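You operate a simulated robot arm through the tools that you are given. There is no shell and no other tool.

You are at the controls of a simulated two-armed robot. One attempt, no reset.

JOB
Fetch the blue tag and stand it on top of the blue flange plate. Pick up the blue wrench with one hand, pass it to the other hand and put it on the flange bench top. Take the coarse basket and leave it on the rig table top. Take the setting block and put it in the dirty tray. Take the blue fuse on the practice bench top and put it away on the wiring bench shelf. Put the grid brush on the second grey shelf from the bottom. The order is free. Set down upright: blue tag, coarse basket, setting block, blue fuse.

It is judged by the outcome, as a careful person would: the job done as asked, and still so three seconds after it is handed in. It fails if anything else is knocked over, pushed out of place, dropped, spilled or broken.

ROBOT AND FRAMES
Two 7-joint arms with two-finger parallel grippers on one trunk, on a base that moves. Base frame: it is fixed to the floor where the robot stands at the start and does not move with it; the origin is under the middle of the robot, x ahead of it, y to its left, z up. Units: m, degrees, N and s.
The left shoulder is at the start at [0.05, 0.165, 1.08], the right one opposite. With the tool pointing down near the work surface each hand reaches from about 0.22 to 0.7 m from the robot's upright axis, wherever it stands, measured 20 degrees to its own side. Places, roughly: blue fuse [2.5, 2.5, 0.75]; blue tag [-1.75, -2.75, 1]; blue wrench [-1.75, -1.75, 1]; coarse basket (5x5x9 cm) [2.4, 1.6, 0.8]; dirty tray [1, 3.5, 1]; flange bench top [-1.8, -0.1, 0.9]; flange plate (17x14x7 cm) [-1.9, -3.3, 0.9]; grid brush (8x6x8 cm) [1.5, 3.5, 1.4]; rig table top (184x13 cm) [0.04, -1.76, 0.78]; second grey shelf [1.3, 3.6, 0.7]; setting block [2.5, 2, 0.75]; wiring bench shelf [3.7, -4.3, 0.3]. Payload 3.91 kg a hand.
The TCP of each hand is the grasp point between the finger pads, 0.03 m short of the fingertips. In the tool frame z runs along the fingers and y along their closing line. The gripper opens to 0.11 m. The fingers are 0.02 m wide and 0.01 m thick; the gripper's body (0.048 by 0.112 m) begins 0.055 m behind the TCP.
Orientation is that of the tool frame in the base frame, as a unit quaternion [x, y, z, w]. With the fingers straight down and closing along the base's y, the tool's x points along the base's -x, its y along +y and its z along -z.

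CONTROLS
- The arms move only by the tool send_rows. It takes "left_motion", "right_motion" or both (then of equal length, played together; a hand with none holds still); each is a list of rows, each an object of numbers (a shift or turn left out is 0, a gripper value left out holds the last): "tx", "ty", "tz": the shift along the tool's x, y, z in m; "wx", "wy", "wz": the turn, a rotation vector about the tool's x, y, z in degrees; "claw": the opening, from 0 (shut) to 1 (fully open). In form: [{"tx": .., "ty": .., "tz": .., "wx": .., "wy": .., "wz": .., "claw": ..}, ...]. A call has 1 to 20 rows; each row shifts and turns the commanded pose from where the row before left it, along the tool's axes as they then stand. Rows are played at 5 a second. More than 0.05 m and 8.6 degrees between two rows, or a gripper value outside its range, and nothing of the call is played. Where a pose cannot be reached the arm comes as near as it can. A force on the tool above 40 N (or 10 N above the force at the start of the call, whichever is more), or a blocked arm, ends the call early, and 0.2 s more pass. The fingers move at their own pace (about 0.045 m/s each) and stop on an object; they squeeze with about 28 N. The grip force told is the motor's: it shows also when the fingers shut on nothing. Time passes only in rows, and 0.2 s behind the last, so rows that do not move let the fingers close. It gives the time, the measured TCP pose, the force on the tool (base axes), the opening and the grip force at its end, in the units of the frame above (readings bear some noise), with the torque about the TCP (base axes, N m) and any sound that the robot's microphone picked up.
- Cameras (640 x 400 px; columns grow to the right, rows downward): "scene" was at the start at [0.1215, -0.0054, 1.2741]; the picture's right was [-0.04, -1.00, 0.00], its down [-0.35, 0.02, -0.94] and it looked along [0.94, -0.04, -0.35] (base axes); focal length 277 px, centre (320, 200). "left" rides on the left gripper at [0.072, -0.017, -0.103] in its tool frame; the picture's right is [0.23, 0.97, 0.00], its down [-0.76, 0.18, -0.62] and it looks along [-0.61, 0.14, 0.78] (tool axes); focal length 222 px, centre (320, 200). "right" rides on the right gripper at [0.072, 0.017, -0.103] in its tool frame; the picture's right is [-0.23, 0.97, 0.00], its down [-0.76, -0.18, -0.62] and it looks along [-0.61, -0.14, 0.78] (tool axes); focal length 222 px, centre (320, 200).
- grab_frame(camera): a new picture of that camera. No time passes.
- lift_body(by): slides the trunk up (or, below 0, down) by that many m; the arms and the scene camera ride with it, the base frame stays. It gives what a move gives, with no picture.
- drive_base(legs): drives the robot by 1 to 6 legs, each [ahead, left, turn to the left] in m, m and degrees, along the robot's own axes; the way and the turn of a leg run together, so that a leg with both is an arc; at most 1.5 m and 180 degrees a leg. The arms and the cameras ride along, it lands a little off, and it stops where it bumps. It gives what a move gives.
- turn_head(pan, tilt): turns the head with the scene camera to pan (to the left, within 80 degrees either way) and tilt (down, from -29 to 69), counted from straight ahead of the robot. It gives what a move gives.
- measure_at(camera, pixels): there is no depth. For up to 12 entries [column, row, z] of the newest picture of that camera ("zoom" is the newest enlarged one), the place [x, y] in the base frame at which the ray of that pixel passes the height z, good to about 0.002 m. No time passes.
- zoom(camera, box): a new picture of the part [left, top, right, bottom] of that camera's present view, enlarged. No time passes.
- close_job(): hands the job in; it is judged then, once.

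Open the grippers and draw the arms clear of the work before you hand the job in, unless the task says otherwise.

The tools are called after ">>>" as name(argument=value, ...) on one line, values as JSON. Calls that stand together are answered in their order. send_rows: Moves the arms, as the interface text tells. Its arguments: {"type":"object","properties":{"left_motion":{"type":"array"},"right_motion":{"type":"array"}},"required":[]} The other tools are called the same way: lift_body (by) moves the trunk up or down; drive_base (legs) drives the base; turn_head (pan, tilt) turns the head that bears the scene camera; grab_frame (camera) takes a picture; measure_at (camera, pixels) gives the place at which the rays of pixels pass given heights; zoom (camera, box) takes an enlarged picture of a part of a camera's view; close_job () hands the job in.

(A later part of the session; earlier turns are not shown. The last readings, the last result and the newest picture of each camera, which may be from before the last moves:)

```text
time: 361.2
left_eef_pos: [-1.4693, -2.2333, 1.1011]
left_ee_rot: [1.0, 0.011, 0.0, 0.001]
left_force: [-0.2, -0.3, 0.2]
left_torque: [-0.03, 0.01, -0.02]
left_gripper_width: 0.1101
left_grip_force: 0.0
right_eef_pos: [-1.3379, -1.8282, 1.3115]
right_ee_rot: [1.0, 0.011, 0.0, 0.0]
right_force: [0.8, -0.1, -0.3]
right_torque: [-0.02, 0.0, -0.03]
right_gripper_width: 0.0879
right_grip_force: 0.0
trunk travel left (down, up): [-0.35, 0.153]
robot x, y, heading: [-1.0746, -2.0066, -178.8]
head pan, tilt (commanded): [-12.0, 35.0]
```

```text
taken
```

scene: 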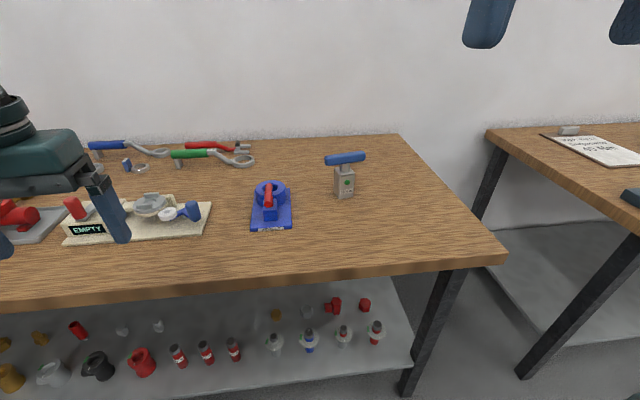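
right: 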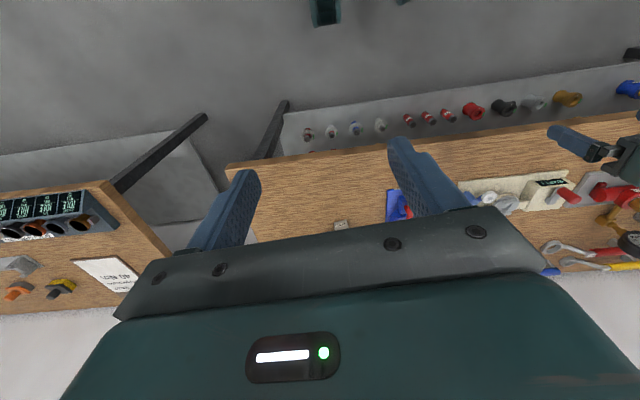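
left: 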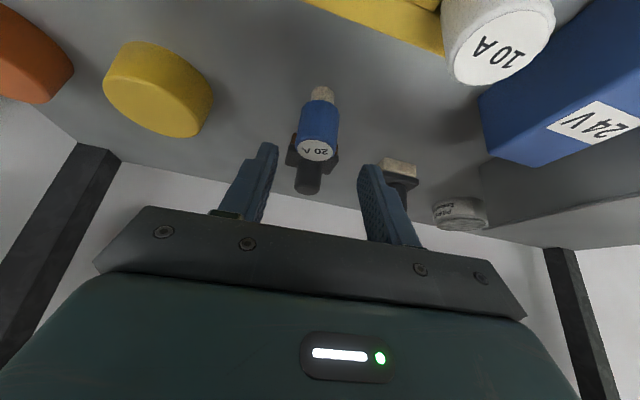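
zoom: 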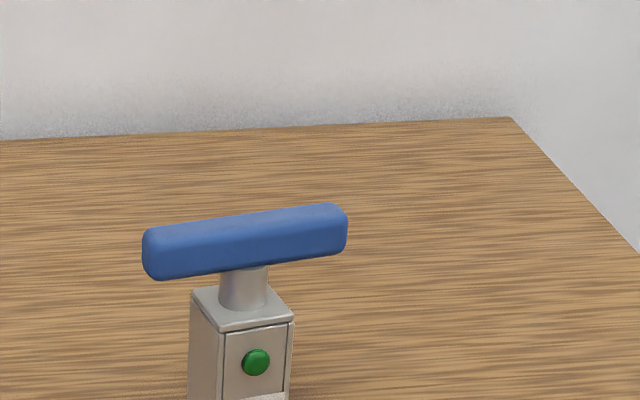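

I triangulate the bench height at its front-right corner: scene (505,252), right camera (228,167).

>>> zoom(camera="scene", box=[440, 210, 540, 290])

>>> zoom(camera="right", box=[200, 130, 300, 210])

```text
5.00 times, centred on (490, 250) of scene
```

zoom: 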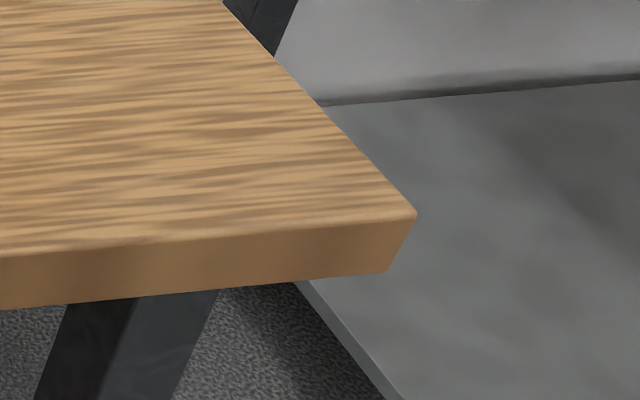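

```text
5.00 times, centred on (250, 170) of right
```

zoom: 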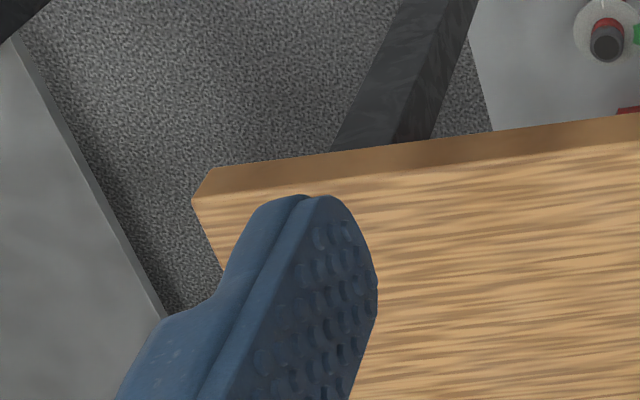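

>>> measure_at(camera="zoom", pixels=[[193, 201, 0.87], [193, 201, 0.9], [193, 201, 0.84]])

>>> measure_at(camera="scene", pixels=[[508.8, 252.5, 0.87], [508.8, 252.5, 0.9], [508.8, 252.5, 0.84]])

```text
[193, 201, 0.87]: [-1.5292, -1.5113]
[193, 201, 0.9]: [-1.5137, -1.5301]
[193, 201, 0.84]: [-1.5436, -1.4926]
```

```text
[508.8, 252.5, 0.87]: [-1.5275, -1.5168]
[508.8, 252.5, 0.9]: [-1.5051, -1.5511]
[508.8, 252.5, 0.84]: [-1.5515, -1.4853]
```

Bench top comes out at z≈0.865. Now I measure the wrench's body and bar closely.

>>> zoom(camera="scene", box=[310, 140, 380, 210])

>>> measure_at(camera="zoom", pixels=[[225, 300, 0.865], [235, 335, 0.865], [405, 325, 0.865], [230, 175, 0.95], [400, 185, 0.95], [135, 95, 1.0], [505, 65, 1.0], [320, 140, 0.97]])

```text
5.71 times, centred on (345, 175) of scene
```

zoom: 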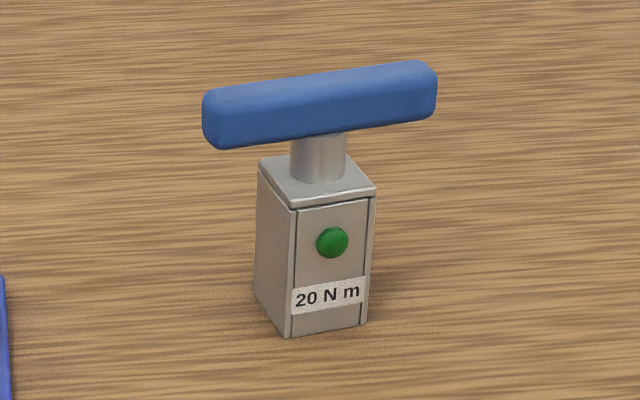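

```text
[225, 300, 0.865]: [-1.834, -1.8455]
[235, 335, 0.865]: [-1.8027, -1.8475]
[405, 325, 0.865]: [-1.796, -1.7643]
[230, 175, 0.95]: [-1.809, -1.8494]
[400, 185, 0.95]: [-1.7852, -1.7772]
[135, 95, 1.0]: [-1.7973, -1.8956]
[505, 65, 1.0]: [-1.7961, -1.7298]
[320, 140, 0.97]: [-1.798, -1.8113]
```

>>> measure_at(camera="zoom", pixels=[[290, 338, 0.865], [365, 322, 0.865], [257, 300, 0.865], [292, 208, 0.93], [374, 193, 0.93], [260, 170, 0.93], [292, 208, 0.94], [374, 193, 0.94], [206, 122, 0.98], [437, 88, 0.98], [318, 170, 0.935], [320, 105, 0.98]])

```text
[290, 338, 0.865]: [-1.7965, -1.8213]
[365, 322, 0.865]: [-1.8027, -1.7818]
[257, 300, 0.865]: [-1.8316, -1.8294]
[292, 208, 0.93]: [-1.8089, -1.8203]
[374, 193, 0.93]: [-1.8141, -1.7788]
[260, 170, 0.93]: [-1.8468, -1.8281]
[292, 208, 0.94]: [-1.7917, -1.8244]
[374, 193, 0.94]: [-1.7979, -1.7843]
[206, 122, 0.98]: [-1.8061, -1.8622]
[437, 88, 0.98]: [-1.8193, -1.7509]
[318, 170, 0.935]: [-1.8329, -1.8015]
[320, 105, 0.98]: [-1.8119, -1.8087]
```

Wrench: body 4×3.6 cm, top z≈0.937, center ≈(-1.817,-1.804), T-bar along y (yaw ≈8°) at z≈0.978, 11 cm long. Plan: the right hand grips the body at 60° tilt, the left takes the bar from above. I move in 0.07 m and bring the right hand to its pre-grasp.

>>> drive_base(legs=[[0.07, 0, 0]])

>>> send_rows(right_motion=[{"wz": -7.7, "claw": 0.73}, {"tx": -0.02677, "ty": -0.00789, "tz": 0.03014}, {"tx": -0.02677, "ty": -0.00789, "tz": 0.03014}, {"tx": -0.02677, "ty": -0.00789, "tz": 0.03014}, {"tx": -0.02677, "ty": -0.00789, "tz": 0.03014}, {"tx": -0.02677, "ty": -0.00789, "tz": 0.03014}, {"tx": -0.02677, "ty": -0.00789, "tz": 0.03014}, {"tx": -0.02677, "ty": -0.00789, "tz": 0.03014}, {"tx": -0.02677, "ty": -0.00789, "tz": 0.03014}, {"tx": -0.02677, "ty": -0.00789, "tz": 0.03014}, {"tx": -0.02677, "ty": -0.00789, "tz": 0.03014}, {}])

>>> grab_frame(camera="scene")

>>> grab_frame(camera="right")

```text
time: 362.3
left_eef_pos: [-1.5407, -2.2337, 1.1005]
left_ee_rot: [1.0, 0.011, -0.001, 0.001]
left_force: [-0.3, 0.3, -0.2]
left_torque: [0.01, -0.03, -0.01]
left_gripper_width: 0.1102
left_grip_force: 0.0
right_eef_pos: [-1.4092, -1.8283, 1.3117]
right_ee_rot: [1.0, 0.01, 0.0, -0.001]
right_force: [-0.2, 0.0, 0.5]
right_torque: [0.03, -0.04, -0.01]
right_gripper_width: 0.088
right_grip_force: 0.1
trunk travel left (down, up): [-0.35, 0.153]
robot x, y, heading: [-1.1414, -2.0105, -178.8]
head pan, tilt (commanded): [-12.0, 35.0]
```

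```text
time: 364.9
left_eef_pos: [-1.5387, -2.2364, 1.101]
left_ee_rot: [1.0, 0.011, 0.0, 0.0]
left_force: [0.7, -0.3, 0.5]
left_torque: [-0.01, 0.0, -0.02]
left_gripper_width: 0.11
left_grip_force: 0.0
right_eef_pos: [-1.6864, -1.7939, 1.0124]
right_ee_rot: [0.997, 0.078, -0.001, 0.0]
right_force: [0.6, -0.4, 1.2]
right_torque: [0.0, 0.0, -0.03]
right_gripper_width: 0.0802
right_grip_force: 0.1
trunk travel left (down, up): [-0.35, 0.153]
robot x, y, heading: [-1.1457, -2.0074, -178.7]
head pan, tilt (commanded): [-12.0, 35.0]
```

```text
taken
```

scene: 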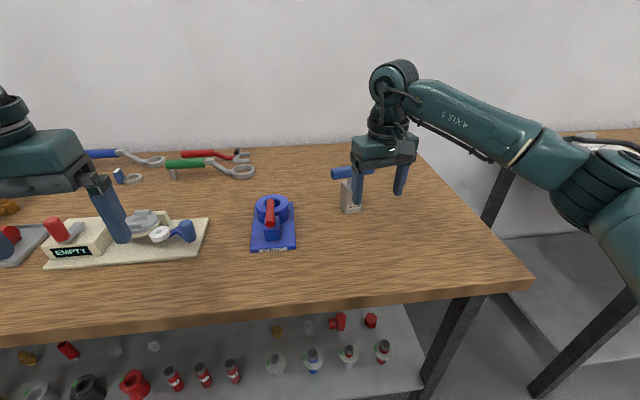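

```text
taken
```

right: 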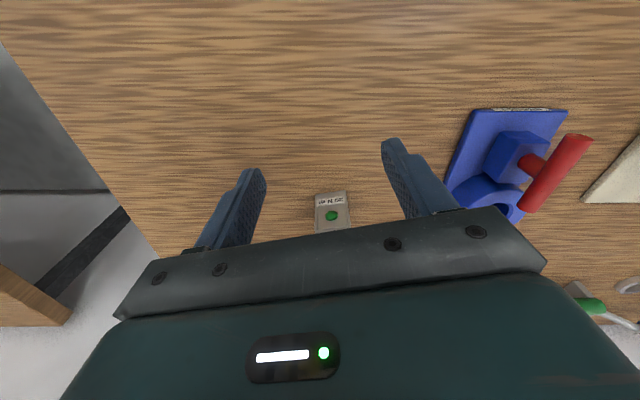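

From this view the wrench body's front with the green button is at (333,210), near-centered. I zoom to refine its position.

>>> zoom(camera="right", box=[293, 180, 373, 240])

>>> measure_at(camera="zoom", pixels=[[175, 100, 0.865], [440, 85, 0.865], [320, 240, 0.9]])

```text
6.67 times, centred on (333, 210) of right
```

zoom: 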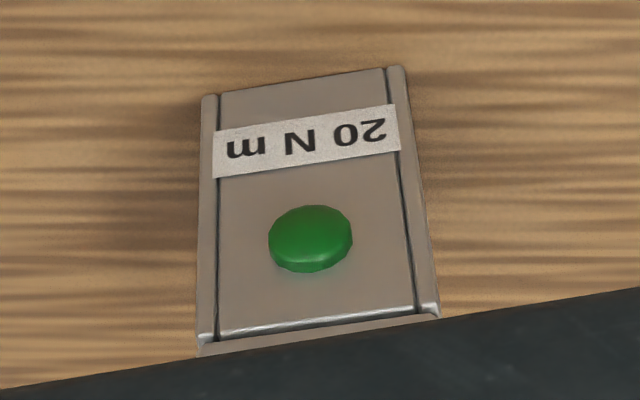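

```text
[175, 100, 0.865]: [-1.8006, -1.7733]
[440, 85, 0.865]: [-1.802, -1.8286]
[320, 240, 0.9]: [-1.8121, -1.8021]
```

Body front center is (-1.799,-1.800), so the TCP target is (-1.815,-1.801,0.92). I finish the pre-grasp move and tilt the hand to 60°.

>>> send_rows(right_motion=[{"tx": -0.0242, "ty": -0.0127, "tz": 0.0324}, {"wy": -7.5}, {"wy": -7.5}, {"wy": -7.5}, {"wy": -7.5}, {"wy": -7.5}, {"wy": -7.5}, {"wy": -7.5}, {"wy": -7.5}, {}])

>>> grab_frame(camera="right")

>>> grab_frame(camera="scene")

```text
time: 367.1
left_eef_pos: [-1.5389, -2.2349, 1.0997]
left_ee_rot: [1.0, 0.011, 0.001, 0.001]
left_force: [0.6, 0.1, 0.5]
left_torque: [0.03, -0.01, -0.01]
left_gripper_width: 0.1099
left_grip_force: 0.2
right_eef_pos: [-1.7118, -1.7828, 0.9778]
right_ee_rot: [0.863, 0.066, -0.5, 0.039]
right_force: [0.1, -0.3, 0.3]
right_torque: [0.0, 0.0, 0.02]
right_gripper_width: 0.0803
right_grip_force: 0.1
trunk travel left (down, up): [-0.35, 0.153]
robot x, y, heading: [-1.146, -2.0069, -178.6]
head pan, tilt (commanded): [-12.0, 35.0]
```

```text
taken
```

right: 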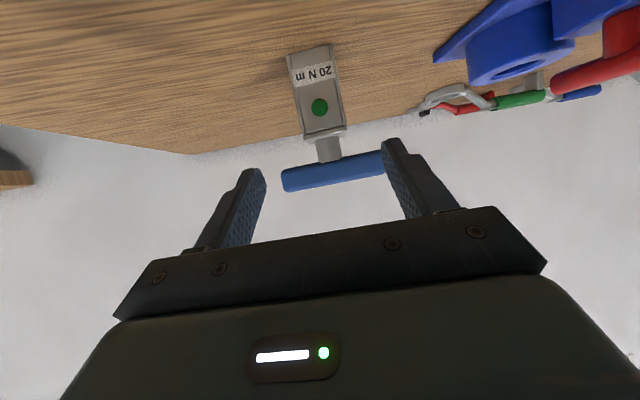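

```text
taken
```

scene: 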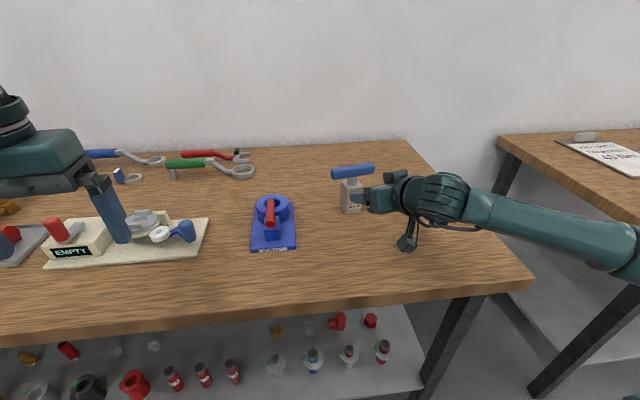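

Aligned: bar above, body between the fingers. I advance 0.12 m along the tool axis.

>>> send_rows(right_motion=[{"tz": 0.03, "ty": 0.0024}, {"tz": 0.03}, {"tz": 0.03}, {"tz": 0.02}, {"tz": 0.01}, {}])

>>> grab_frame(camera="right")

>>> zoom(camera="scene", box=[300, 140, 460, 270])

```text
time: 368.5
left_eef_pos: [-1.5405, -2.2353, 1.1007]
left_ee_rot: [1.0, 0.01, 0.0, 0.001]
left_force: [0.3, 0.1, -0.2]
left_torque: [0.01, -0.04, 0.0]
left_gripper_width: 0.1096
left_grip_force: 0.0
right_eef_pos: [-1.8152, -1.8024, 0.9175]
right_ee_rot: [0.862, 0.067, -0.5, 0.04]
right_force: [-0.6, -0.1, 0.3]
right_torque: [0.0, 0.01, -0.02]
right_gripper_width: 0.08
right_grip_force: 0.0
trunk travel left (down, up): [-0.35, 0.153]
robot x, y, heading: [-1.143, -2.0083, -178.7]
head pan, tilt (commanded): [-12.0, 35.0]
```

```text
taken
```

right: 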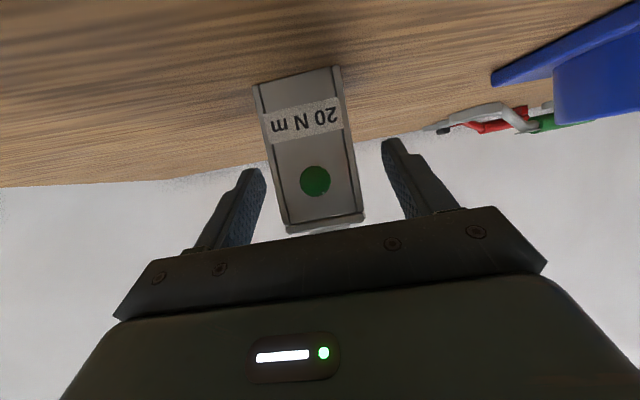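

```text
3.08 times, centred on (380, 205) of scene
```

zoom: 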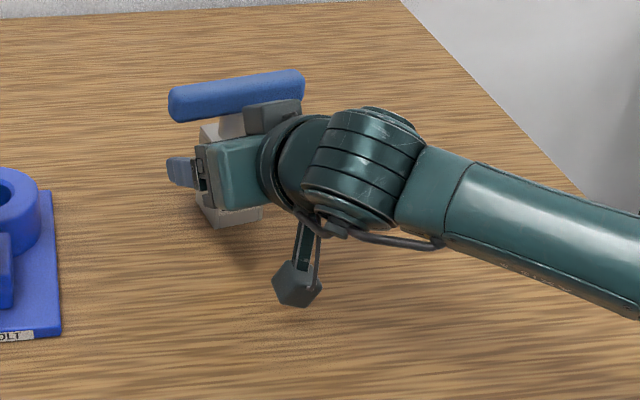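

The body is well inside the fingers. I close and lift slowly 3 cm.

>>> send_rows(right_motion=[{"claw": 0.0}, {}, {}, {}, {}, {}, {"tx": -0.0043, "tz": -0.0025}, {"tx": -0.0043, "tz": -0.0025}, {"tx": -0.0087, "tz": -0.005}, {"tx": -0.0087, "tz": -0.005}, {}])

>>> grab_frame(camera="right")

>>> grab_frame(camera="scene")

```text
time: 370.9
left_eef_pos: [-1.54, -2.2345, 1.1002]
left_ee_rot: [1.0, 0.01, 0.0, 0.001]
left_force: [-0.8, 0.1, 0.0]
left_torque: [-0.04, 0.01, 0.01]
left_gripper_width: 0.1102
left_grip_force: 0.0
right_eef_pos: [-1.8157, -1.8014, 0.9473]
right_ee_rot: [0.863, 0.068, -0.499, 0.04]
right_force: [0.2, -0.4, -3.6]
right_torque: [0.04, -0.06, 0.01]
right_gripper_width: 0.0439
right_grip_force: 28.3
trunk travel left (down, up): [-0.35, 0.153]
robot x, y, heading: [-1.141, -2.0117, -178.5]
head pan, tilt (commanded): [-12.0, 35.0]
```

```text
taken
```

right: 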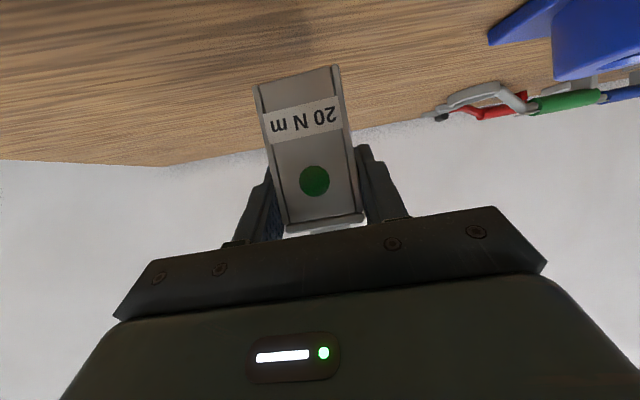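

```text
taken
```

scene: 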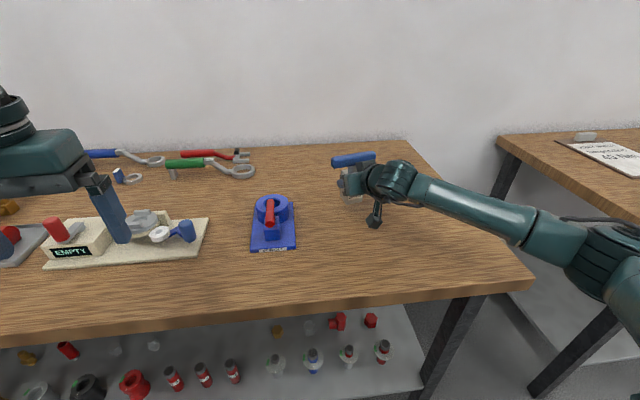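

The wrench is held (43.9 mm, 3.6 N). I lift it, carry it to the middle in front of me, while the left hand rises and yaws 84° so its fingers can close across the bar.

>>> send_rows(right_motion=[{"tx": -0.026, "tz": -0.015}, {"tx": -0.026, "tz": -0.015}, {"tx": -0.026, "tz": -0.015}, {"tx": -0.026, "tz": -0.015}, {"tx": -0.026, "tz": -0.015}, {}, {}, {}, {}, {}, {}, {}, {}, {}, {}, {}], left_motion=[{"tz": -0.04, "ty": 0.01}, {"tz": -0.04, "ty": 0.01}, {"tz": -0.04, "ty": 0.01}, {"tz": -0.04, "ty": 0.01}, {"tz": -0.04, "ty": 0.01}, {"wz": 8.4}, {"wz": 8.4}, {"wz": 8.4}, {"wz": 8.4}, {"wz": 8.4}, {"wz": 8.4}, {"wz": 8.4}, {"wz": 8.4}, {"wz": 8.4}, {"wz": 8.4}, {}])

>>> grab_frame(camera="scene")

>>> grab_frame(camera="left")

```text
time: 374.3
left_eef_pos: [-1.5386, -2.2829, 1.3015]
left_ee_rot: [0.749, -0.662, 0.001, 0.0]
left_force: [0.0, 0.5, -0.2]
left_torque: [-0.04, 0.03, 0.02]
left_gripper_width: 0.1099
left_grip_force: 0.1
right_eef_pos: [-1.8138, -1.805, 1.0977]
right_ee_rot: [0.863, 0.067, -0.499, 0.039]
right_force: [-0.1, -0.6, -4.0]
right_torque: [0.02, -0.02, 0.04]
right_gripper_width: 0.0441
right_grip_force: 27.9
trunk travel left (down, up): [-0.35, 0.153]
robot x, y, heading: [-1.1408, -2.006, -179.2]
head pan, tilt (commanded): [-12.0, 35.0]
```

```text
taken
```

scene: 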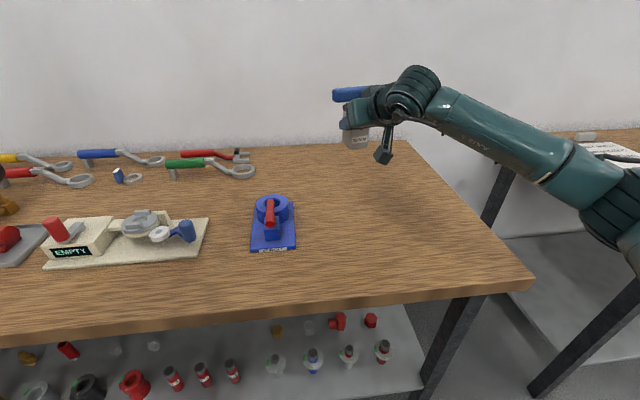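

```text
taken
```

left: 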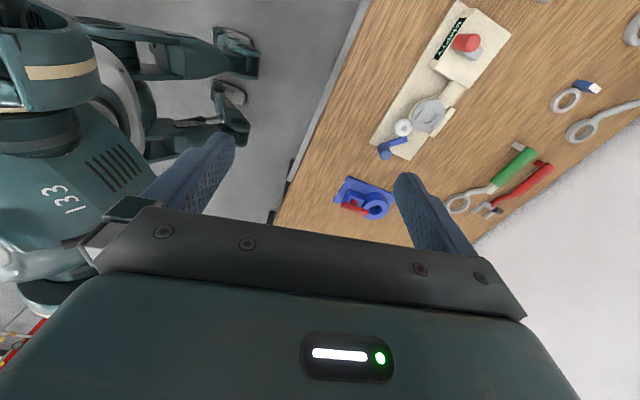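

The left hand reached the yaw; its camera looks to the right. I now carry the wrench toward the middle with the right hand.

>>> send_rows(right_motion=[{"tx": 0.0098, "tz": -0.017, "ty": 0.035}, {"tx": 0.0098, "tz": -0.017, "ty": 0.035}, {"tx": 0.0098, "tz": -0.017, "ty": 0.035}, {"tx": 0.0098, "tz": -0.017, "ty": 0.035}, {"tx": 0.0098, "tz": -0.017, "ty": 0.03}, {"tx": 0.0098, "tz": -0.017, "ty": 0.02}, {"tx": 0.0098, "tz": -0.017, "ty": 0.01}, {}])

>>> turn_head(pan=0, tilt=10)

>>> grab_frame(camera="scene")

>>> grab_frame(camera="left")

```text
time: 376.1
left_eef_pos: [-1.5392, -2.284, 1.3011]
left_ee_rot: [0.75, -0.662, 0.0, 0.001]
left_force: [0.5, 0.2, -0.1]
left_torque: [0.02, 0.0, 0.01]
left_gripper_width: 0.1102
left_grip_force: 0.0
right_eef_pos: [-1.6475, -1.9807, 1.099]
right_ee_rot: [0.863, 0.067, -0.499, 0.04]
right_force: [-1.0, -0.5, -4.3]
right_torque: [-0.02, -0.02, 0.02]
right_gripper_width: 0.0439
right_grip_force: 27.3
trunk travel left (down, up): [-0.35, 0.153]
robot x, y, heading: [-1.1397, -2.0079, -178.8]
head pan, tilt (commanded): [-12.0, 35.0]
```

```text
time: 376.9
left_eef_pos: [-1.5368, -2.283, 1.3011]
left_ee_rot: [0.75, -0.661, 0.001, 0.001]
left_force: [0.6, 0.0, -0.2]
left_torque: [0.02, 0.03, 0.01]
left_gripper_width: 0.1098
left_grip_force: 0.0
right_eef_pos: [-1.6483, -1.9801, 1.0995]
right_ee_rot: [0.864, 0.067, -0.498, 0.039]
right_force: [0.7, 0.9, -5.1]
right_torque: [0.01, -0.04, 0.05]
right_gripper_width: 0.0436
right_grip_force: 27.7
trunk travel left (down, up): [-0.35, 0.153]
robot x, y, heading: [-1.1449, -2.0077, -178.9]
head pan, tilt (commanded): [0.0, 10.0]
```

```text
taken
```

scene: 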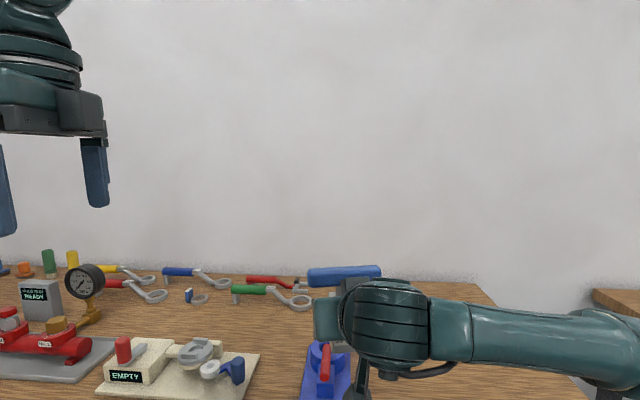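

```text
taken
```

left: 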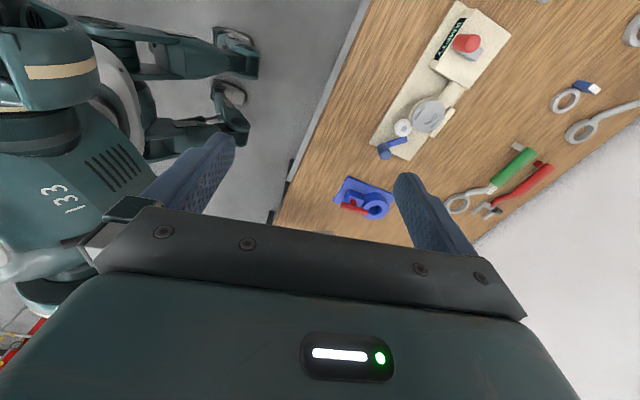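

The bar is free to its left side, so a cleaner handover is with the left hand horizontal, fingers pointing right, clamping the bar's left end from above and below. I undo the yaw and roll the left hand 90°, away from the wrench.

>>> send_rows(left_motion=[{"wz": -8.4}, {"wz": -8.4}, {"wz": -8.4}, {"wz": -8.4}, {"wz": -8.4}, {"wz": -8.4}, {"wz": -8.4}, {"wz": -8.4}, {"wz": -8.4}, {"wz": -8.4}, {}])

>>> send_rows(left_motion=[{"wx": 8.2, "claw": 0.45}, {"wx": 8.2}, {"wx": 8.2}, {"wx": 8.2}, {"wx": 8.2}, {"wx": 8.2}, {"wx": 8.2}, {"wx": 8.2}, {"wx": 8.2}, {"wx": 8.2}, {"wx": 8.0}, {}])

>>> grab_frame(camera="scene")

>>> grab_frame(camera="left")

```text
time: 379.4
left_eef_pos: [-1.5389, -2.2847, 1.3001]
left_ee_rot: [1.0, 0.012, 0.0, 0.001]
left_force: [0.0, 0.2, 1.0]
left_torque: [0.01, -0.01, -0.04]
left_gripper_width: 0.1099
left_grip_force: 0.1
right_eef_pos: [-1.6491, -1.9799, 1.099]
right_ee_rot: [0.863, 0.067, -0.499, 0.038]
right_force: [0.0, 1.0, -4.7]
right_torque: [0.0, -0.02, -0.02]
right_gripper_width: 0.0439
right_grip_force: 28.4
trunk travel left (down, up): [-0.35, 0.153]
robot x, y, heading: [-1.1436, -2.0068, -178.8]
head pan, tilt (commanded): [0.0, 10.0]
```

```text
time: 381.9
left_eef_pos: [-1.5371, -2.2844, 1.3007]
left_ee_rot: [-0.707, -0.007, 0.008, 0.707]
left_force: [0.2, -0.5, 0.4]
left_torque: [0.01, 0.0, 0.03]
left_gripper_width: 0.0494
left_grip_force: 0.0
right_eef_pos: [-1.6487, -1.9794, 1.0991]
right_ee_rot: [0.864, 0.067, -0.498, 0.039]
right_force: [0.7, 1.1, -4.8]
right_torque: [0.01, -0.05, 0.04]
right_gripper_width: 0.044
right_grip_force: 27.9
trunk travel left (down, up): [-0.35, 0.153]
robot x, y, heading: [-1.1405, -2.0092, -178.5]
head pan, tilt (commanded): [0.0, 10.0]
```

```text
taken
```

scene: 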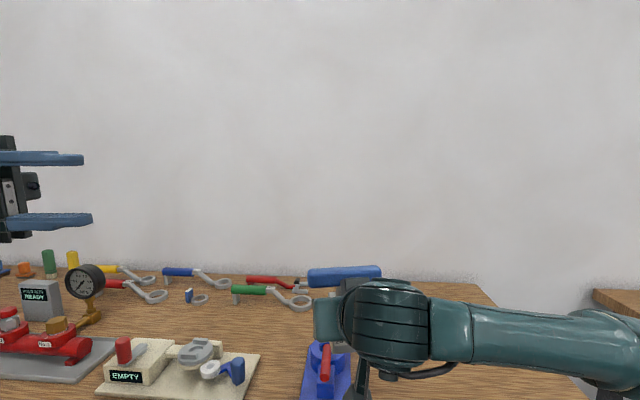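

```text
taken
```

left: 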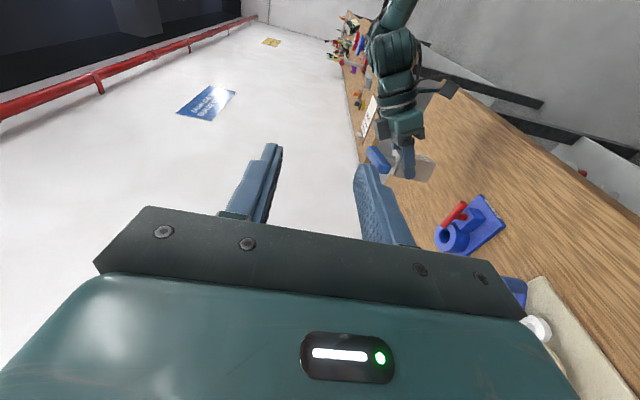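

The roll succeeded: fingers point right, one above the other. I check the bar's location with both cameras before approaching.

>>> zoom(camera="scene", box=[290, 250, 400, 310])

>>> zoom(camera="left", box=[340, 110, 460, 200])

>>> measure_at(camera="scene", pixels=[[308, 278, 1.16], [381, 272, 1.16], [308, 278, 1.15], [308, 278, 1.17], [345, 266, 1.172]])

```text
5.82 times, centred on (345, 280) of scene
```

zoom: 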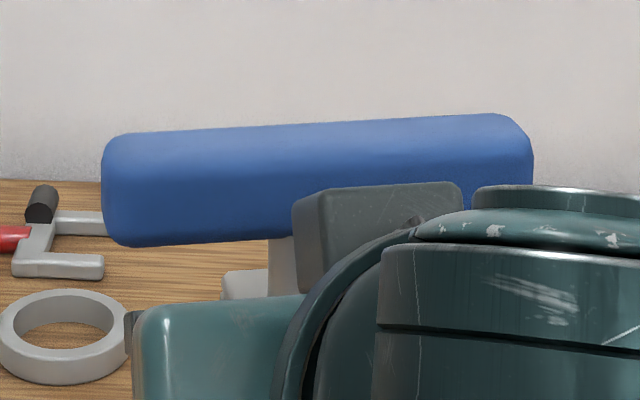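

```text
4.44 times, centred on (400, 155) of left
```

zoom: 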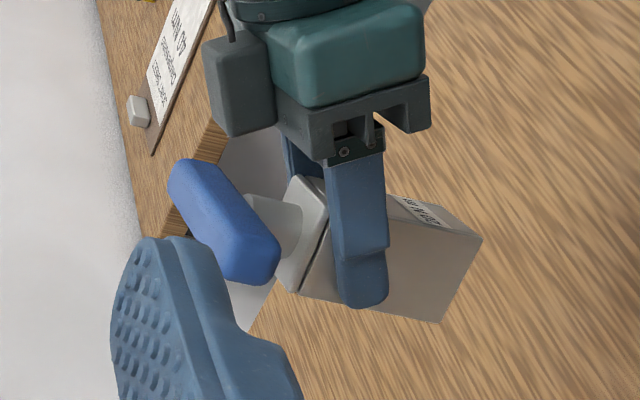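

```text
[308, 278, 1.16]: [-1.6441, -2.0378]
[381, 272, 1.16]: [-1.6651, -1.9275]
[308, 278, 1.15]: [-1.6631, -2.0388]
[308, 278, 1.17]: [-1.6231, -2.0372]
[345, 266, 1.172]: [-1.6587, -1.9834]
```

The left view clearly shows the free bar end. I yaw the left hand 7° to match the bar and move it to 12 cm before the bar's end at z=1.16.

>>> send_rows(left_motion=[{"wy": -7}, {"tx": -0.0123, "ty": 0.02345, "tz": 0.0241}, {"tx": -0.0123, "ty": 0.02345, "tz": 0.0241}, {"tx": -0.0123, "ty": 0.02345, "tz": 0.0241}, {"tx": -0.0123, "ty": 0.02345, "tz": 0.0241}, {"tx": -0.0123, "ty": 0.02345, "tz": 0.0241}, {"tx": -0.0123, "ty": 0.02345, "tz": 0.0241}, {}])

>>> grab_frame(camera="left")

>>> grab_frame(camera="scene")

```text
time: 383.8
left_eef_pos: [-1.6329, -2.1542, 1.1586]
left_ee_rot: [0.706, 0.05, -0.051, -0.705]
left_force: [0.5, 0.5, -0.1]
left_torque: [-0.02, -0.03, 0.03]
left_gripper_width: 0.0499
left_grip_force: 0.0
right_eef_pos: [-1.6495, -1.9799, 1.0988]
right_ee_rot: [0.864, 0.067, -0.497, 0.039]
right_force: [-0.1, 0.6, -4.2]
right_torque: [-0.02, -0.05, -0.02]
right_gripper_width: 0.0441
right_grip_force: 27.9
trunk travel left (down, up): [-0.35, 0.153]
robot x, y, heading: [-1.1414, -2.0074, -178.6]
head pan, tilt (commanded): [0.0, 10.0]
```

```text
taken
```

left: 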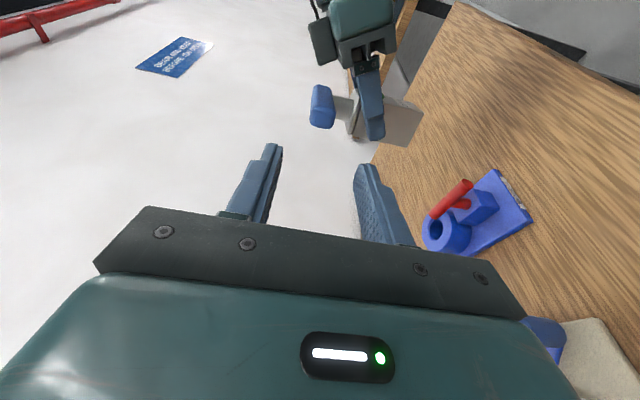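

```text
taken
```

scene: 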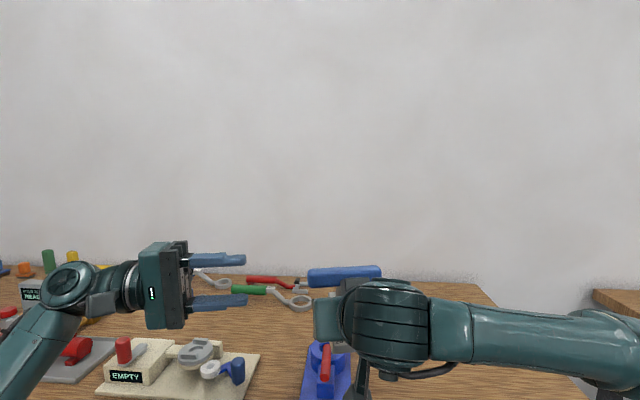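

The bar end lies on the line of approach between the two fingers (scene rows 260 and 302 vs bar 278). I advance 0.123 m along the bar.

>>> send_rows(left_motion=[{"tz": 0.03, "tx": 0.003}, {"tz": 0.03, "tx": 0.002}, {"tz": 0.025}, {}])

>>> grab_frame(camera="left")

>>> zoom(camera="scene", box=[220, 230, 400, 340])

```text
time: 384.8
left_eef_pos: [-1.6409, -2.0674, 1.1589]
left_ee_rot: [0.705, 0.05, -0.051, -0.705]
left_force: [-0.4, 0.4, 0.3]
left_torque: [-0.01, 0.03, 0.02]
left_gripper_width: 0.0495
left_grip_force: 0.2
right_eef_pos: [-1.6488, -1.9796, 1.0998]
right_ee_rot: [0.864, 0.067, -0.498, 0.039]
right_force: [-0.4, 0.3, -4.7]
right_torque: [-0.01, -0.05, 0.02]
right_gripper_width: 0.0438
right_grip_force: 28.2
trunk travel left (down, up): [-0.35, 0.153]
robot x, y, heading: [-1.1448, -2.0069, -178.7]
head pan, tilt (commanded): [0.0, 10.0]
```

```text
taken
```

left: 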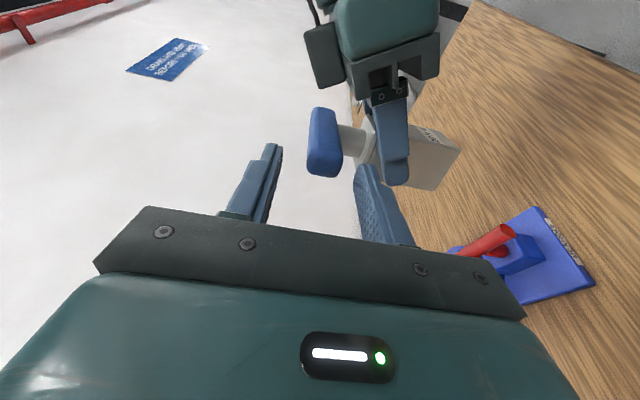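

```text
3.56 times, centred on (310, 285) of scene
```

zoom: 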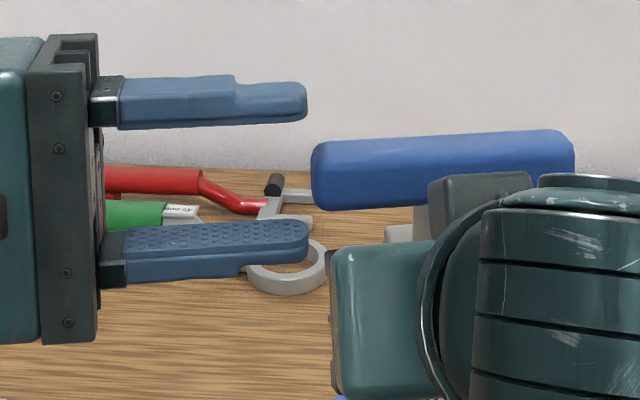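

The bar is centered between the two fingers. I advance the last 3.6 cm carefully.

>>> send_rows(left_motion=[{"tz": 0.012, "ty": -0.0015}, {"tz": 0.012}, {"tz": 0.012}, {}])

>>> grab_frame(camera="left")

>>> zoom(camera="scene", box=[220, 230, 400, 340])

```text
time: 385.8
left_eef_pos: [-1.6453, -2.0327, 1.1613]
left_ee_rot: [0.706, 0.05, -0.05, -0.704]
left_force: [-1.3, -0.5, 0.4]
left_torque: [0.0, 0.01, 0.0]
left_gripper_width: 0.0495
left_grip_force: 0.0
right_eef_pos: [-1.6486, -1.9808, 1.0993]
right_ee_rot: [0.863, 0.068, -0.499, 0.039]
right_force: [0.6, -0.2, -3.1]
right_torque: [-0.02, -0.06, -0.04]
right_gripper_width: 0.0439
right_grip_force: 28.5
trunk travel left (down, up): [-0.35, 0.153]
robot x, y, heading: [-1.147, -2.0079, -179.0]
head pan, tilt (commanded): [0.0, 10.0]
```

```text
taken
```

left: 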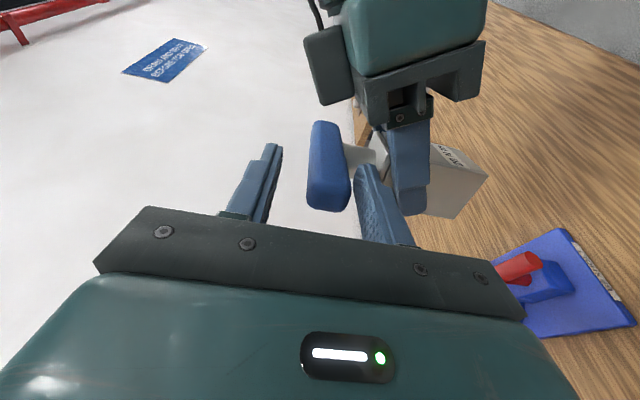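

```text
3.56 times, centred on (310, 285) of scene
```

zoom: 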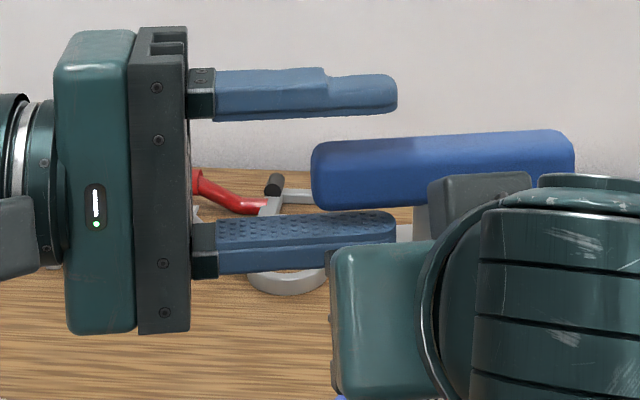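

The bar lies between the upper and lower finger. I close the left hand on it.

>>> send_rows(left_motion=[{"claw": 0.0}, {}, {}, {}, {}, {}])

>>> zoom(camera="scene", box=[220, 230, 400, 340])

```text
time: 387.1
left_eef_pos: [-1.6457, -2.0314, 1.158]
left_ee_rot: [0.708, 0.051, -0.048, -0.702]
left_force: [-2.4, -0.6, -21.8]
left_torque: [-0.53, 0.15, -0.2]
left_gripper_width: 0.0258
left_grip_force: 27.7
right_eef_pos: [-1.6488, -1.9807, 1.1018]
right_ee_rot: [0.862, 0.068, -0.501, 0.041]
right_force: [3.0, 0.7, 21.9]
right_torque: [-0.84, -0.1, 0.33]
right_gripper_width: 0.0442
right_grip_force: 27.3
trunk travel left (down, up): [-0.35, 0.153]
robot x, y, heading: [-1.1428, -2.0074, -178.8]
head pan, tilt (commanded): [0.0, 10.0]
```

```text
3.56 times, centred on (310, 285) of scene
```

zoom: 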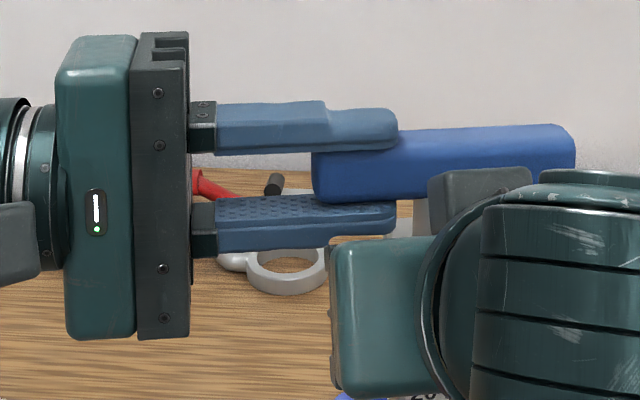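

Both hands hold it, with a 22 N internal strain: the left command sits ~4 mm too high. I lower the left hand 4 mm to relax before releasing the right.

>>> send_rows(left_motion=[{"ty": 0.002}, {"ty": 0.002}, {}])

```text
time: 387.9
left_eef_pos: [-1.6456, -2.0313, 1.1559]
left_ee_rot: [0.706, 0.052, -0.05, -0.704]
left_force: [-6.2, -2.2, -17.2]
left_torque: [-0.48, -0.15, -0.11]
left_gripper_width: 0.0258
left_grip_force: 28.0
right_eef_pos: [-1.6483, -1.9807, 1.0998]
right_ee_rot: [0.863, 0.068, -0.499, 0.04]
right_force: [6.2, 2.3, 17.7]
right_torque: [-0.74, 0.37, 0.45]
right_gripper_width: 0.0439
right_grip_force: 28.1
trunk travel left (down, up): [-0.35, 0.153]
robot x, y, heading: [-1.1445, -2.0092, -178.8]
head pan, tilt (commanded): [0.0, 10.0]
```

>>> send_rows(left_motion=[{"ty": 0.002}, {"tx": 0.0005}, {}])

```text
time: 388.8
left_eef_pos: [-1.6438, -2.0319, 1.1554]
left_ee_rot: [-0.705, -0.051, 0.052, 0.705]
left_force: [-9.7, -2.3, -11.0]
left_torque: [-0.24, -0.04, 0.02]
left_gripper_width: 0.0259
left_grip_force: 27.4
right_eef_pos: [-1.6475, -1.98, 1.0997]
right_ee_rot: [0.864, 0.067, -0.498, 0.038]
right_force: [9.8, 1.4, 11.6]
right_torque: [-0.66, 0.47, 0.48]
right_gripper_width: 0.0438
right_grip_force: 28.1
trunk travel left (down, up): [-0.35, 0.153]
robot x, y, heading: [-1.1412, -2.0091, -178.8]
head pan, tilt (commanded): [0.0, 10.0]
```

>>> send_rows(left_motion=[{"ty": 0.001, "tx": -0.0012}, {}, {}])

```text
time: 389.6
left_eef_pos: [-1.6453, -2.032, 1.1553]
left_ee_rot: [-0.705, -0.049, 0.051, 0.705]
left_force: [-2.7, 2.9, -5.3]
left_torque: [-0.18, -0.06, 0.35]
left_gripper_width: 0.0256
left_grip_force: 27.5
right_eef_pos: [-1.648, -1.9804, 1.0994]
right_ee_rot: [0.864, 0.067, -0.498, 0.039]
right_force: [1.8, -2.2, 5.3]
right_torque: [-0.18, 0.05, -0.26]
right_gripper_width: 0.0438
right_grip_force: 28.0
trunk travel left (down, up): [-0.35, 0.153]
robot x, y, heading: [-1.1431, -2.0049, -178.8]
head pan, tilt (commanded): [0.0, 10.0]
```

Strain is nearly gone. I open the right hand and watch the left hold.

>>> send_rows(right_motion=[{"claw": 0.6}, {}, {}, {}])

>>> grab_frame(camera="left")

>>> grab_frame(camera="right")

```text
time: 390.6
left_eef_pos: [-1.6453, -2.0319, 1.1551]
left_ee_rot: [0.706, 0.05, -0.05, -0.705]
left_force: [0.3, 0.2, 0.8]
left_torque: [-0.17, -0.03, 0.0]
left_gripper_width: 0.0259
left_grip_force: 28.6
right_eef_pos: [-1.6476, -1.9812, 1.1003]
right_ee_rot: [0.863, 0.066, -0.499, 0.038]
right_force: [-0.6, 0.1, 0.4]
right_torque: [-0.01, -0.01, 0.01]
right_gripper_width: 0.0658
right_grip_force: 0.1
trunk travel left (down, up): [-0.35, 0.153]
robot x, y, heading: [-1.143, -2.0078, -178.7]
head pan, tilt (commanded): [0.0, 10.0]
```

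```text
taken
```

left: 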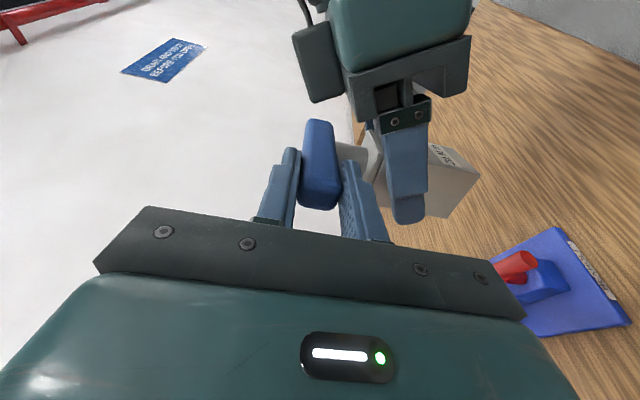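

```text
taken
```

right: 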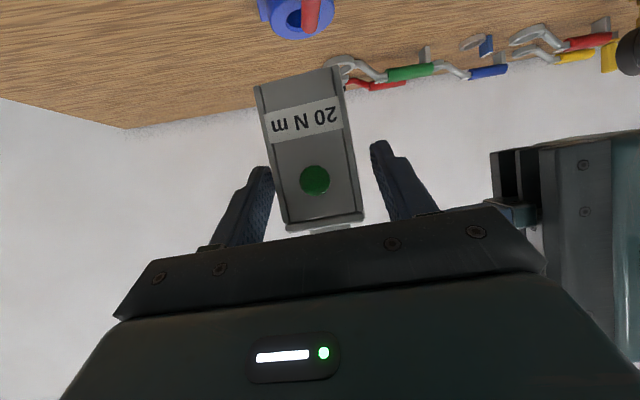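

The left hand holds the bar firmly; the right is open around the body. I withdraw the right hand straight back.

>>> send_rows(right_motion=[{"tx": 0.0075, "tz": -0.013}, {"tx": 0.0125, "tz": -0.0217}, {"tx": 0.0125, "tz": -0.0217}, {"tx": 0.0125, "tz": -0.0217}, {}])

>>> grab_frame(camera="scene")

>>> grab_frame(camera="left")

```text
time: 391.8
left_eef_pos: [-1.6448, -2.0315, 1.1549]
left_ee_rot: [0.706, 0.05, -0.051, -0.705]
left_force: [-0.3, 0.8, 0.2]
left_torque: [-0.14, -0.02, 0.03]
left_gripper_width: 0.0258
left_grip_force: 28.0
right_eef_pos: [-1.5597, -1.9648, 1.0988]
right_ee_rot: [0.863, 0.067, -0.5, 0.039]
right_force: [-0.9, 0.4, 0.1]
right_torque: [0.01, 0.02, 0.02]
right_gripper_width: 0.0662
right_grip_force: 0.1
trunk travel left (down, up): [-0.35, 0.153]
robot x, y, heading: [-1.1429, -2.0089, -179.1]
head pan, tilt (commanded): [0.0, 10.0]
```

```text
taken
```

scene: 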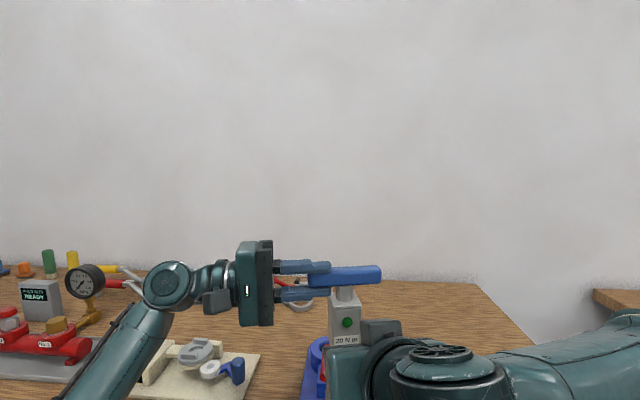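

```text
taken
```

left: 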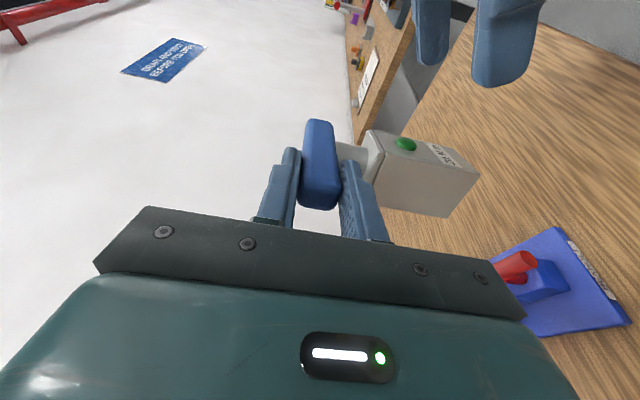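

The handover is done: the left hand alone holds the wrench. I retract the right hand, restore it straight-down, back off from this bench and sidestep to the flange bench.

>>> send_rows(right_motion=[{"tx": 0.02, "tz": -0.0346}, {"tx": 0.02, "tz": -0.0346}, {"tx": 0.01, "tz": -0.0173}, {"wy": 7.5}, {"wy": 7.5}, {"wy": 7.5}, {"wy": 7.5}, {"wy": 7.5}, {"wy": 7.5}, {"wy": 7.5}, {"wy": 7.5}, {"ty": -0.04, "tz": -0.02}, {"ty": -0.04, "tz": -0.02}, {"ty": -0.04, "tz": -0.02}, {}])

>>> drive_base(legs=[[-0.25, 0, 0], [0, -1.3, 0]])

>>> turn_head(pan=-20, tilt=30)

>>> grab_frame(camera="scene")

>>> grab_frame(camera="left")

```text
time: 394.9
left_eef_pos: [-1.6457, -2.032, 1.1552]
left_ee_rot: [0.706, 0.051, -0.05, -0.705]
left_force: [-0.1, 0.2, -0.5]
left_torque: [-0.18, -0.03, 0.02]
left_gripper_width: 0.0258
left_grip_force: 27.9
right_eef_pos: [-1.5029, -1.8638, 1.1708]
right_ee_rot: [0.997, 0.078, 0.0, 0.0]
right_force: [0.4, 0.1, 0.0]
right_torque: [0.02, -0.03, 0.03]
right_gripper_width: 0.0658
right_grip_force: 0.0
right hand out of reach, approached as far as the arm can: row 2, 3
trunk travel left (down, up): [-0.35, 0.153]
robot x, y, heading: [-1.1437, -2.0067, -178.8]
head pan, tilt (commanded): [0.0, 10.0]
```

```text
time: 408.2
left_eef_pos: [-1.4169, -0.7013, 1.1552]
left_ee_rot: [0.706, 0.047, -0.048, -0.705]
left_force: [0.4, -0.5, 0.5]
left_torque: [-0.22, -0.01, -0.02]
left_gripper_width: 0.0259
left_grip_force: 27.8
right_eef_pos: [-1.2715, -0.5346, 1.1697]
right_ee_rot: [0.997, 0.073, 0.001, 0.0]
right_force: [0.1, -0.4, -0.4]
right_torque: [0.04, -0.01, 0.02]
right_gripper_width: 0.066
right_grip_force: 0.1
trunk travel left (down, up): [-0.35, 0.153]
robot x, y, heading: [-0.9106, -0.6855, -179.6]
head pan, tilt (commanded): [0.0, 10.0]
```

```text
time: 409.0
left_eef_pos: [-1.4153, -0.7011, 1.1545]
left_ee_rot: [0.706, 0.048, -0.047, -0.705]
left_force: [-0.4, 0.2, -0.3]
left_torque: [-0.21, -0.06, -0.03]
left_gripper_width: 0.0256
left_grip_force: 28.0
right_eef_pos: [-1.2717, -0.5346, 1.1699]
right_ee_rot: [0.997, 0.073, -0.001, 0.0]
right_force: [0.4, -0.1, 1.2]
right_torque: [0.02, 0.0, -0.01]
right_gripper_width: 0.066
right_grip_force: 0.1
trunk travel left (down, up): [-0.35, 0.153]
robot x, y, heading: [-0.9143, -0.6825, -179.7]
head pan, tilt (commanded): [-20.0, 30.0]
```

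```text
taken
```

scene: 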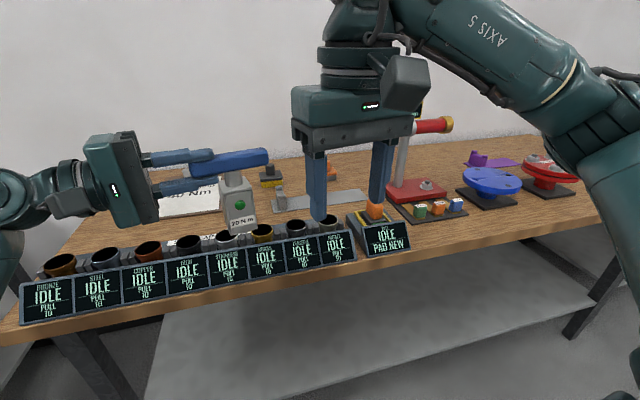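

```text
taken
```

left: 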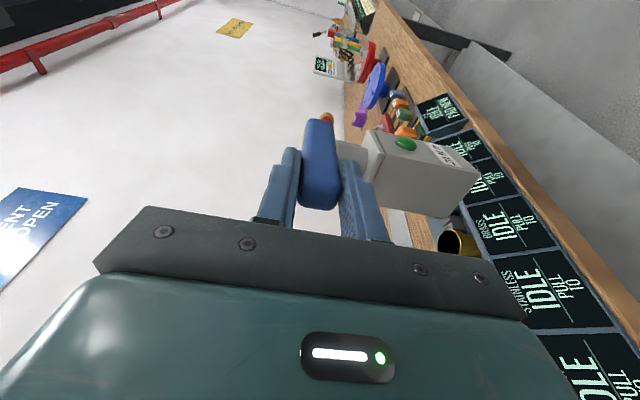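

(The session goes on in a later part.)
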